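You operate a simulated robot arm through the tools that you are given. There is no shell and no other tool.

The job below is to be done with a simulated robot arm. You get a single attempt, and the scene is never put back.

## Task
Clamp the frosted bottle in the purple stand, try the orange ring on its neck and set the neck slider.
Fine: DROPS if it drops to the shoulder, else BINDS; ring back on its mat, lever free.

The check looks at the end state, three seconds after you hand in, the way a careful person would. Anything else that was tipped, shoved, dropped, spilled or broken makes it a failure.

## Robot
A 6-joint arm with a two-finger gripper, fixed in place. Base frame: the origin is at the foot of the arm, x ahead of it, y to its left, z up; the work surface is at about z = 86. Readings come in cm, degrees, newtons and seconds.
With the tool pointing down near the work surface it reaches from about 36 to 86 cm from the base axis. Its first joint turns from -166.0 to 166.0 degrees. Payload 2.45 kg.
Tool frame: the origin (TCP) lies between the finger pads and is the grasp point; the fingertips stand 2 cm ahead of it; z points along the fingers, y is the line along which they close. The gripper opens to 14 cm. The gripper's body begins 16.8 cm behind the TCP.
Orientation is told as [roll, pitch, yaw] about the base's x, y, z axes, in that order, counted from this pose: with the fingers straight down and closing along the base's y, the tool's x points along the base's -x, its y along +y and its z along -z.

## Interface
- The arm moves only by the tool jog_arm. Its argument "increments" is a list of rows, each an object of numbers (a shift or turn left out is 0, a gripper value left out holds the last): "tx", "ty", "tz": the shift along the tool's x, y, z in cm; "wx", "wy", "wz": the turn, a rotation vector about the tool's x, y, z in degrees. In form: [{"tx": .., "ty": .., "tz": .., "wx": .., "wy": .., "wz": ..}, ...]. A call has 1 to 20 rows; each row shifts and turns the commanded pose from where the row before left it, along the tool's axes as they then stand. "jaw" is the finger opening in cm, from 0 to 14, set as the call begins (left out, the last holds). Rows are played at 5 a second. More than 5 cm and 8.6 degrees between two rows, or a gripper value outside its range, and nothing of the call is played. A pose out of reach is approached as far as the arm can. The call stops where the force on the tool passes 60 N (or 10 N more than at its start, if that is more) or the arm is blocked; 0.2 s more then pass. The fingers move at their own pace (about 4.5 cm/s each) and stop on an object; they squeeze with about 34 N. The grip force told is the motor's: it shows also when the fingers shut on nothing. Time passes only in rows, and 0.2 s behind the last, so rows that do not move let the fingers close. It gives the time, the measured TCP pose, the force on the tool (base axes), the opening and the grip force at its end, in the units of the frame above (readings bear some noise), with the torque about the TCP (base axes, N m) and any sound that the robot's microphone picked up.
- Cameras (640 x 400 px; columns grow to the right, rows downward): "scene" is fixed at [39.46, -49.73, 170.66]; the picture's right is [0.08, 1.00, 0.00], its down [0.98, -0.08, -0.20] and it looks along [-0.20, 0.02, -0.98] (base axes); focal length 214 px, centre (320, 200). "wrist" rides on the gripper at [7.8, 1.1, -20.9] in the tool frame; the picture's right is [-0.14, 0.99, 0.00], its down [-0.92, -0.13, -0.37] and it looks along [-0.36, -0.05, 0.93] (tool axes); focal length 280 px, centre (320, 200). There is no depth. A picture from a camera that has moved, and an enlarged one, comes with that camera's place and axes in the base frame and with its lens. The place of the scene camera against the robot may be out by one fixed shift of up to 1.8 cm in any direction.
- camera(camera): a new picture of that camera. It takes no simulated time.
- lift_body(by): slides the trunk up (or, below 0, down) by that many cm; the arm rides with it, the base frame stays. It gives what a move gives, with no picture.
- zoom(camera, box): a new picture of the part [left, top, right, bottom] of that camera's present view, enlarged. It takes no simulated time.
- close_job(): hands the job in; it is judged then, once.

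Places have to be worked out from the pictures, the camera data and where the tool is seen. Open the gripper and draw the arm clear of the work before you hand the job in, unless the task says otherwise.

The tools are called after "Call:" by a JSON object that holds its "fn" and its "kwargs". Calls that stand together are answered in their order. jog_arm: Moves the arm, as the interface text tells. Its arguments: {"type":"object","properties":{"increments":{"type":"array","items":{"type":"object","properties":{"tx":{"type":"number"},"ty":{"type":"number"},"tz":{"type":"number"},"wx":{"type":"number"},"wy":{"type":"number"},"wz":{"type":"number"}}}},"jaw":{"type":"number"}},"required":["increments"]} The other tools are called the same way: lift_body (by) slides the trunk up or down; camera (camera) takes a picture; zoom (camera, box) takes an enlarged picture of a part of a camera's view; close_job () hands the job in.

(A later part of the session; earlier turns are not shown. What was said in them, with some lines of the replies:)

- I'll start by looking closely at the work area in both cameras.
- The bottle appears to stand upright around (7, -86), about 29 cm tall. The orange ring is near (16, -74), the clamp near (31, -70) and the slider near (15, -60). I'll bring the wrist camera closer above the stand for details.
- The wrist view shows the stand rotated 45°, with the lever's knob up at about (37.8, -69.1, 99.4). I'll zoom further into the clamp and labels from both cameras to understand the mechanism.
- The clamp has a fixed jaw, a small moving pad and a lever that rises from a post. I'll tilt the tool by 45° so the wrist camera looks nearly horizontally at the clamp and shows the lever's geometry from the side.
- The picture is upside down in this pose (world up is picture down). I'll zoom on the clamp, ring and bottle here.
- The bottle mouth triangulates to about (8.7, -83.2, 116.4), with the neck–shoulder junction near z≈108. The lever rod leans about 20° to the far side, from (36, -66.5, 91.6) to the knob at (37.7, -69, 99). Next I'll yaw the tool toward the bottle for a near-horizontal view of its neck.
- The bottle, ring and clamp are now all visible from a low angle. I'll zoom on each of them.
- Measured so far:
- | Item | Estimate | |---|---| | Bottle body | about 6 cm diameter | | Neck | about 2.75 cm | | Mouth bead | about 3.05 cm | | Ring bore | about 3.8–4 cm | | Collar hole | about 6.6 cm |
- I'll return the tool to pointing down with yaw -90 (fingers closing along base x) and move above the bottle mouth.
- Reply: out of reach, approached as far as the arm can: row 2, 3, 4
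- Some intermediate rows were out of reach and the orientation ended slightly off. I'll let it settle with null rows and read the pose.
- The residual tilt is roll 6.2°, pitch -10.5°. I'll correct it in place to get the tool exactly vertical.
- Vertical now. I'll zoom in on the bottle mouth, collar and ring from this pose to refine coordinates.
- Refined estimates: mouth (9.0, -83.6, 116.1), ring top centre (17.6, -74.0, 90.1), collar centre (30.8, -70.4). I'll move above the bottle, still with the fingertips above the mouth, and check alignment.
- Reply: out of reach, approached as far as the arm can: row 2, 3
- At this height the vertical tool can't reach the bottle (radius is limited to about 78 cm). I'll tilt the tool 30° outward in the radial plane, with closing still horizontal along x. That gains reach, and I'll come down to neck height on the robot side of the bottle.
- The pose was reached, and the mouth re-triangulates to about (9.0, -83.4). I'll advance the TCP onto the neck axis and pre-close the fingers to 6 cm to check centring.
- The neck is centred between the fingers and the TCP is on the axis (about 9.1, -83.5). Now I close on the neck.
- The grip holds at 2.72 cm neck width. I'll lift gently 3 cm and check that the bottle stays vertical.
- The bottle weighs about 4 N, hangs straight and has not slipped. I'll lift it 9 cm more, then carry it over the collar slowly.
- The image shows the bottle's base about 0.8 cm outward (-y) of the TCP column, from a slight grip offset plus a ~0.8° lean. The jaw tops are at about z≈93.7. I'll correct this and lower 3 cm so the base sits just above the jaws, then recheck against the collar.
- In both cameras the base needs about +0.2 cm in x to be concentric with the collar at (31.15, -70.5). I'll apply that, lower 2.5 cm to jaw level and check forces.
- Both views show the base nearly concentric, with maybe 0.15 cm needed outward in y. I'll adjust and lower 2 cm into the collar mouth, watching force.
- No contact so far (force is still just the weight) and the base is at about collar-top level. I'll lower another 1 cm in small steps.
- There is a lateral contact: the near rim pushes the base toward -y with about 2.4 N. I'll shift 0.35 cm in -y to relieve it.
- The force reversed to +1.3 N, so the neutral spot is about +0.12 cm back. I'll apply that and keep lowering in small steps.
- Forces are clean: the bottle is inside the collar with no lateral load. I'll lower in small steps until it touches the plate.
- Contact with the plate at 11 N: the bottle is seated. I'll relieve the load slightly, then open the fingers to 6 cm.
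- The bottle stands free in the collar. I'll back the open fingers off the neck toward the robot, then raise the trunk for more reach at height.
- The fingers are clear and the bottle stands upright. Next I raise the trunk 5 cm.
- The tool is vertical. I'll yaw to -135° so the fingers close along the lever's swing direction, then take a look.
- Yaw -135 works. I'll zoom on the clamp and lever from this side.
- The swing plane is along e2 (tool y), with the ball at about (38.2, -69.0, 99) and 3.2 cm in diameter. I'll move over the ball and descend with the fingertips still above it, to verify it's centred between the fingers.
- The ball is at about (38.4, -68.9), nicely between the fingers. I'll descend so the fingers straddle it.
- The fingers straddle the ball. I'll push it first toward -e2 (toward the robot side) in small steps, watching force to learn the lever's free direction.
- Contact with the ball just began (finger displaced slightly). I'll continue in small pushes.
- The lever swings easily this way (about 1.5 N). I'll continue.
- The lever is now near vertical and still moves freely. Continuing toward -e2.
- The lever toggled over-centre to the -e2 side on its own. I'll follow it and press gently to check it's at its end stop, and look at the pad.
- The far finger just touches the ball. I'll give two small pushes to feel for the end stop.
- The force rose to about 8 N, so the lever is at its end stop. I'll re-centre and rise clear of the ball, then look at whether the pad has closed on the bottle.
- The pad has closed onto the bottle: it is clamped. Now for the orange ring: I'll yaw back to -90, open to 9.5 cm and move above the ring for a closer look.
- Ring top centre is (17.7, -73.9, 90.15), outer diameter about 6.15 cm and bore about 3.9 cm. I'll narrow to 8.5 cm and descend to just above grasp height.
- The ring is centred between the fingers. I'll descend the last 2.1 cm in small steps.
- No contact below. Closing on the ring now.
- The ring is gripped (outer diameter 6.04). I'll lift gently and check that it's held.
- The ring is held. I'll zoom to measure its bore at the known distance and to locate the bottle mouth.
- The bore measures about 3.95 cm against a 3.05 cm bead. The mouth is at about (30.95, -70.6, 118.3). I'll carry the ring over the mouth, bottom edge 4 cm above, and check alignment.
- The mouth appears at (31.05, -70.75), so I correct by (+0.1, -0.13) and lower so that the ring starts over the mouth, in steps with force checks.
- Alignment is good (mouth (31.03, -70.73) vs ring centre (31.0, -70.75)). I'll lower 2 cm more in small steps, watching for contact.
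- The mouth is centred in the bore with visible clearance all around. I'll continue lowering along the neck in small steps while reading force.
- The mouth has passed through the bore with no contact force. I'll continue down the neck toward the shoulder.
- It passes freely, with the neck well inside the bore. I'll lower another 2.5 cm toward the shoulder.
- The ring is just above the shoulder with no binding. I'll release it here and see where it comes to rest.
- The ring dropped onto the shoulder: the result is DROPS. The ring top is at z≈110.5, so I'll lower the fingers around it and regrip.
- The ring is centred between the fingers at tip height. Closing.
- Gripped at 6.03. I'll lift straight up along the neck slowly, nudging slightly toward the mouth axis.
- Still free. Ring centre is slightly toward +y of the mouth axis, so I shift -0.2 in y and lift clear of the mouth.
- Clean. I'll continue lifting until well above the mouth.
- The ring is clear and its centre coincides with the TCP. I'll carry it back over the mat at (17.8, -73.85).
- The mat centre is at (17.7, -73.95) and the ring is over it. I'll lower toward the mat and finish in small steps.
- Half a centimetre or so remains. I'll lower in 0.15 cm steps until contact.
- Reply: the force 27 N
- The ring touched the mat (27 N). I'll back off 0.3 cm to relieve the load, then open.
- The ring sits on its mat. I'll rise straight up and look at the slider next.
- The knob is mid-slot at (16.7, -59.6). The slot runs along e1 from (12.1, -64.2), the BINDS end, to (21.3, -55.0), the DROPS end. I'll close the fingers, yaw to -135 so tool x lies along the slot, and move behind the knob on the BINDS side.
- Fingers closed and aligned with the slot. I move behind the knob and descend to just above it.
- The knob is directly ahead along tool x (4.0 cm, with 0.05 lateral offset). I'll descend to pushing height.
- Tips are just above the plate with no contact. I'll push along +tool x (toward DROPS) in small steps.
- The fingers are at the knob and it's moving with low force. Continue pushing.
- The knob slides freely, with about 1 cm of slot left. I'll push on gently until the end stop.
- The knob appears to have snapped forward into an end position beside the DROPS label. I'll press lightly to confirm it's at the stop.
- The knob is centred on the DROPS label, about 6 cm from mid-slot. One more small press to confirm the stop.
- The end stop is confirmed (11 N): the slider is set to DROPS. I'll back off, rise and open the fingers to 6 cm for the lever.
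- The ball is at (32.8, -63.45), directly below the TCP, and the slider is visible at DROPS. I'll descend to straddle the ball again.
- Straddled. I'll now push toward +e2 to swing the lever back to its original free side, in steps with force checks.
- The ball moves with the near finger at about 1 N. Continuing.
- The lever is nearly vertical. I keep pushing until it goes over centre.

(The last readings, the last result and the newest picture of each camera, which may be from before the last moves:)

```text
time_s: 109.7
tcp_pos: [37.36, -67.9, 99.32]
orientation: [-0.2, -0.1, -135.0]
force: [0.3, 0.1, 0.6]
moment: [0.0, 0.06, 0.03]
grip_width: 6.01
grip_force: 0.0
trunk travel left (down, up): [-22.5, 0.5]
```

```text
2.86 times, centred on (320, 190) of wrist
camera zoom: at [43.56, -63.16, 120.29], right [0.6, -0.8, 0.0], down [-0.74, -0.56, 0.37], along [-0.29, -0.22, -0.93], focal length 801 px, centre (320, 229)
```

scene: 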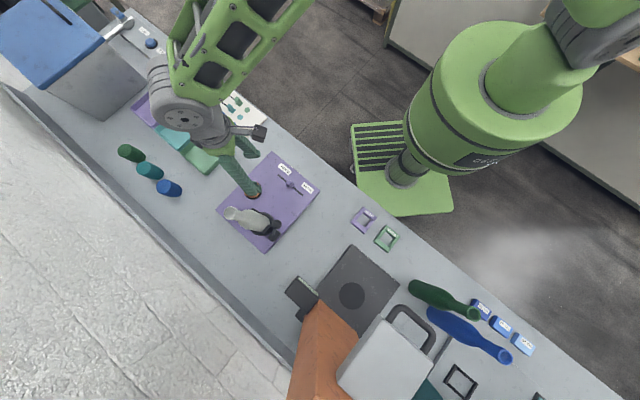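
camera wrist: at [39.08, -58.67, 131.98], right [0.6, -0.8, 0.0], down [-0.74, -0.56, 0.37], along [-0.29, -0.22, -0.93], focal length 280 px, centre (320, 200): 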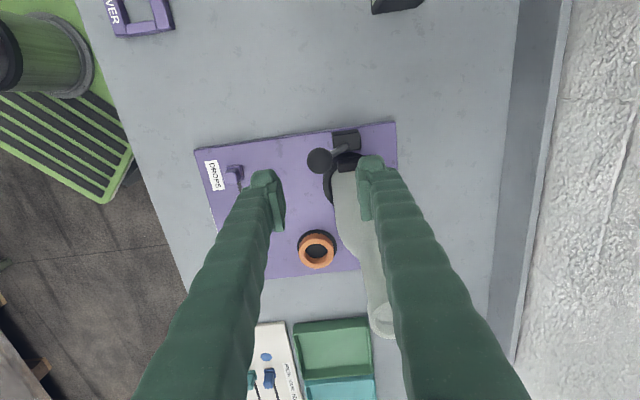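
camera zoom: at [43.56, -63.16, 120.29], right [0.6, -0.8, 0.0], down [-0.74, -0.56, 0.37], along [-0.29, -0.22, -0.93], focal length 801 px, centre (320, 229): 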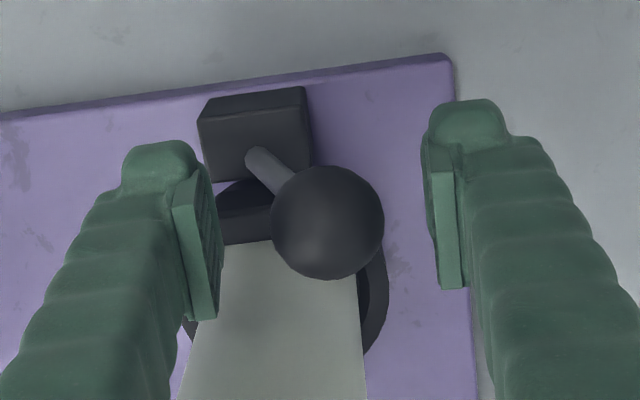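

It went over centre and moved ahead of the finger on its own. I'll wait a moment, then see if it settles at the original free position.

Call:
{"fn": "jog_arm", "kwargs": {"increments": [{}, {}, {}]}}

Call:
{"fn": "zoom", "kwargs": {"camera": "wrist", "box": [220, 120, 420, 260]}}

```text
time_s: 110.5
tcp_pos: [37.3, -68.01, 99.46]
orientation: [-0.1, 0.0, -135.0]
force: [1.2, 0.0, 0.1]
moment: [-0.01, 0.04, 0.03]
grip_width: 6.03
grip_force: 0.4
trunk travel left (down, up): [-22.5, 0.5]
```

```text
2.86 times, centred on (320, 190) of wrist
camera zoom: at [43.56, -63.17, 120.3], right [0.6, -0.8, 0.0], down [-0.74, -0.56, 0.37], along [-0.29, -0.22, -0.93], focal length 801 px, centre (320, 229)
```

zoom: 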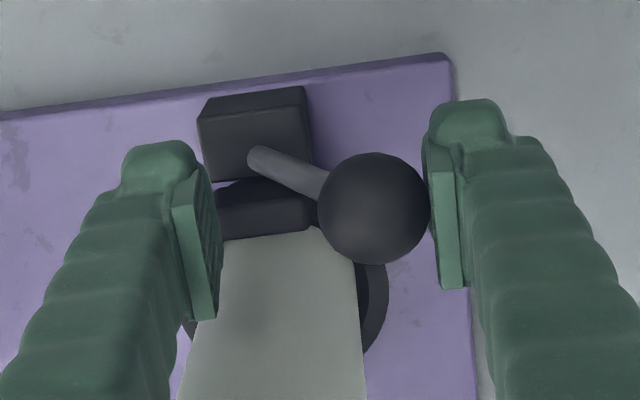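

The ball is now resting against the far finger, still swinging to the free side. I'll move on +e2 to let it travel to its end.

Call:
{"fn": "jog_arm", "kwargs": {"increments": [{"ty": 0.5}, {"ty": 0.5}, {"ty": 0.5}, {}, {}]}}

Call:
{"fn": "zoom", "kwargs": {"camera": "wrist", "box": [220, 120, 420, 260]}}

```text
time_s: 111.7
tcp_pos: [38.24, -69.11, 99.37]
orientation: [-0.1, -0.1, -135.0]
force: [-0.7, 0.2, -0.3]
moment: [-0.01, -0.01, -0.03]
grip_width: 5.99
grip_force: 0.1
trunk travel left (down, up): [-22.5, 0.5]
```

```text
2.86 times, centred on (320, 190) of wrist
camera zoom: at [44.63, -64.26, 120.32], right [0.6, -0.8, 0.0], down [-0.74, -0.56, 0.37], along [-0.29, -0.22, -0.93], focal length 801 px, centre (320, 229)
```

zoom: 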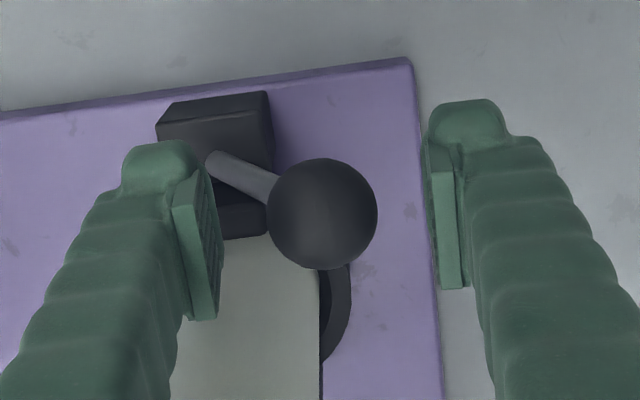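

The ball is back at its original position (38.4, -69.0). I'll press it lightly with the near finger to be sure it's at the free stop.

Call:
{"fn": "jog_arm", "kwargs": {"increments": [{"ty": 0.5}, {"ty": 0.5}, {"ty": 0.3}, {"ty": 0.2}, {"ty": 0.15}, {}]}}

Call:
{"fn": "zoom", "kwargs": {"camera": "wrist", "box": [220, 120, 420, 260]}}

```text
time_s: 113.1
tcp_pos: [39.43, -70.23, 99.47]
orientation: [-0.1, 0.0, -134.9]
force: [-1.2, 0.1, -1.1]
moment: [-0.04, 0.04, 0.03]
grip_width: 6.07
grip_force: 1.0
trunk travel left (down, up): [-22.5, 0.5]
```

```text
2.86 times, centred on (320, 190) of wrist
camera zoom: at [45.74, -65.39, 120.29], right [0.6, -0.8, 0.0], down [-0.74, -0.56, 0.37], along [-0.29, -0.22, -0.93], focal length 801 px, centre (320, 229)
```

zoom: 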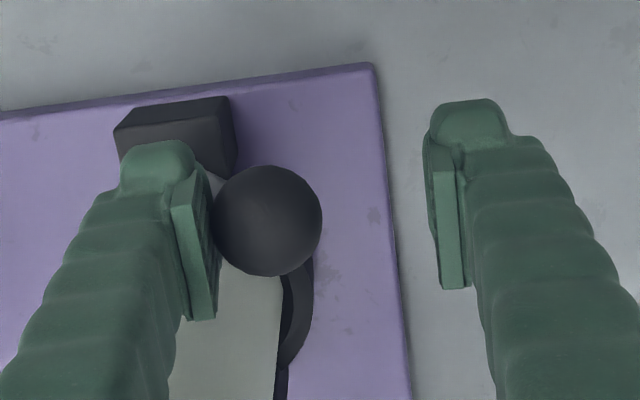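

Just in contact. One more 0.2 cm nudge to feel the stop.

Call:
{"fn": "jog_arm", "kwargs": {"increments": [{"ty": 0.15}, {"ty": 0.1}, {}]}}

Call:
{"fn": "zoom", "kwargs": {"camera": "wrist", "box": [220, 120, 420, 260]}}

```text
time_s: 113.9
tcp_pos: [39.6, -70.42, 99.54]
orientation: [-0.1, 0.0, -135.0]
force: [-6.5, 3.5, -2.3]
moment: [-0.03, 0.0, 0.02]
grip_width: 6.47
grip_force: 3.3
trunk travel left (down, up): [-22.5, 0.5]
```

```text
2.86 times, centred on (320, 190) of wrist
camera zoom: at [45.9, -65.55, 120.28], right [0.6, -0.8, 0.0], down [-0.74, -0.56, 0.37], along [-0.29, -0.22, -0.93], focal length 801 px, centre (320, 229)
```

zoom: 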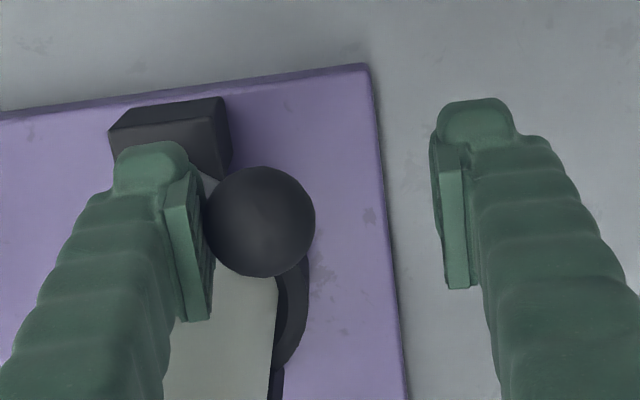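

End stop reached, so the lever is fully free. I'll re-centre around the ball and rise clear.

Call:
{"fn": "jog_arm", "kwargs": {"increments": [{"ty": -0.6}, {"ty": -0.7}, {"ty": -0.5}, {"tz": -2.5}, {"tz": -2.5}, {"tz": -3}, {"tz": -4}, {"tz": -4}, {"tz": -4}, {"tz": -4}, {}]}}

Call:
{"fn": "jog_arm", "kwargs": {"increments": [{"ty": -4}, {"ty": -4}, {"ty": -4}, {"ty": -4}, {"ty": -4}, {}]}}

Call:
{"fn": "camera", "kwargs": {"camera": "scene"}}

Call:
{"fn": "camera", "kwargs": {"camera": "wrist"}}

```text
time_s: 116.3
tcp_pos: [38.42, -69.15, 123.46]
orientation: [-0.2, 0.0, -135.0]
force: [1.0, 0.4, -0.1]
moment: [0.02, 0.01, -0.02]
grip_width: 6.02
grip_force: 0.0
trunk travel left (down, up): [-22.5, 0.5]
```

```text
time_s: 117.7
tcp_pos: [24.19, -54.99, 123.32]
orientation: [0.0, 0.0, -134.8]
force: [-0.4, -0.4, -0.3]
moment: [0.06, 0.04, 0.0]
grip_width: 6.03
grip_force: 0.0
trunk travel left (down, up): [-22.5, 0.5]
```

```text
taken
```

scene: 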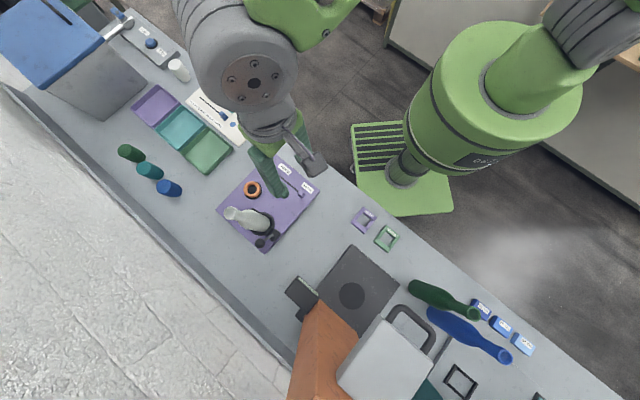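

```text
taken
camera wrist: at [30.53, -50.22, 144.18], right [0.6, -0.8, 0.0], down [-0.74, -0.56, 0.37], along [-0.29, -0.22, -0.93], focal length 280 px, centre (320, 200)
```

wrist: 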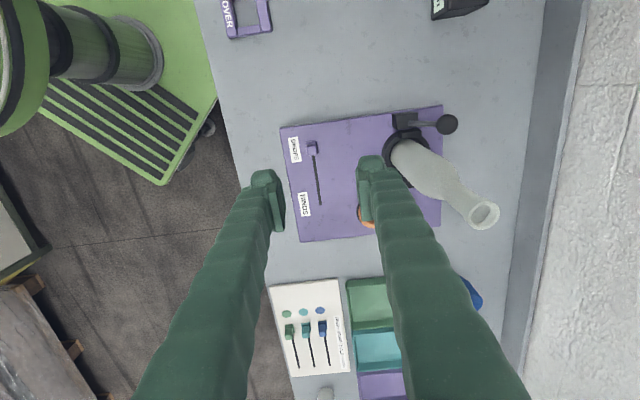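

The arm is clear of the clamp. I'll withdraw further toward the starting pose, open the gripper and inspect everything.

Call:
{"fn": "jog_arm", "kwargs": {"increments": [{"tz": -4}, {"tz": -4}, {"tz": -4}, {"tz": -4}, {"tx": 0, "ty": -3.5}, {"ty": -3.5}, {"ty": -3}, {}], "jaw": 14}}

Call:
{"fn": "camera", "kwargs": {"camera": "scene"}}

Call:
{"fn": "zoom", "kwargs": {"camera": "scene", "box": [205, 140, 335, 260]}}

Call:
{"fn": "zoom", "kwargs": {"camera": "scene", "box": [100, 60, 280, 210]}}

```text
time_s: 119.5
tcp_pos: [17.32, -47.96, 139.34]
orientation: [-0.1, 0.0, -134.9]
force: [0.3, -0.2, 0.5]
moment: [0.05, 0.02, 0.03]
grip_width: 13.98
grip_force: 0.1
trunk travel left (down, up): [-22.5, 0.5]
```

```text
taken
```

scene: 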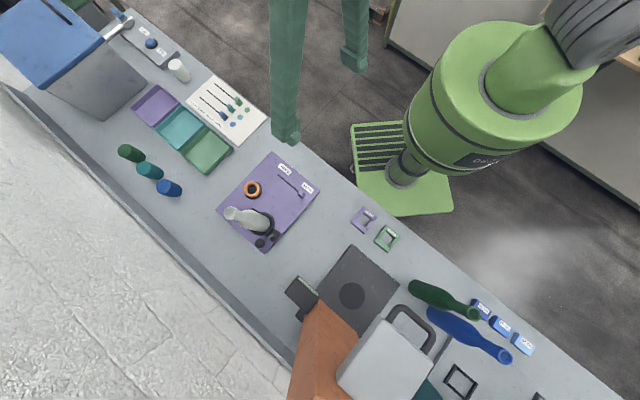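

```text
3.33 times, centred on (270, 200) of scene
camera zoom: at [39.46, -49.73, 170.66], right [0.08, 1.0, 0.0], down [0.98, -0.08, -0.2], along [-0.2, 0.02, -0.98], focal length 715 px, centre (487, 200)
```

zoom: 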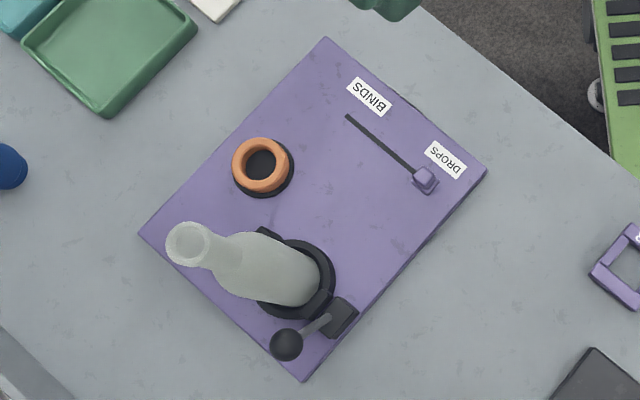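

```text
2.67 times, centred on (190, 135) of scene
camera zoom: at [39.46, -49.73, 170.66], right [0.08, 1.0, 0.0], down [0.98, -0.08, -0.2], along [-0.2, 0.02, -0.98], focal length 572 px, centre (667, 373)
```

zoom: 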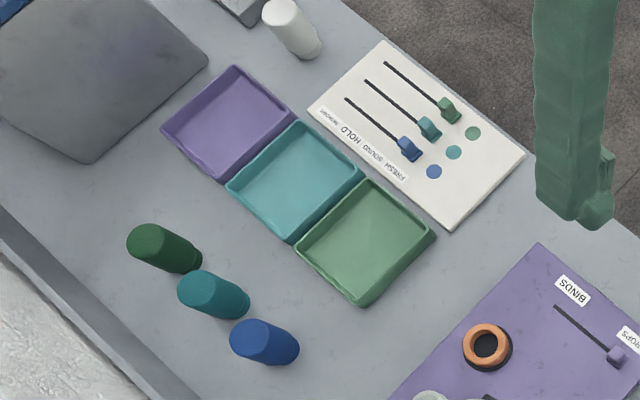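

Everything checks out:
- The bottle stands upright in the collar.
- The ring is on its mat where it started.
- The slider is at DROPS.
- The lever is back at its original free stop.
- The stand and neighbouring objects are unmoved.

The arm is clear and the gripper is open, so I'm handing in.

Call:
{"fn": "close_job", "kwargs": {}}

```text
The job is handed in.
```

I've handed the job in with the neck slider set to DROPS. With the bottle clamped, I lowered the orange ring down the neck. It didn't bind, and when I let go it dropped onto the shoulder.

How things stood when I handed in:
- **Bottle:** upright in the purple stand's collar and unclamped. The task didn't say to move it back, so I left it there.
- **Lever:** swung back to its original free stop.
- **Ring:** back on its mat, about where it started.
- **Slider:** against its end stop beside the DROPS label.
- **Everything else:** the stand, trays and caps look unmoved in the last pictures, and the arm is clear with the gripper open.
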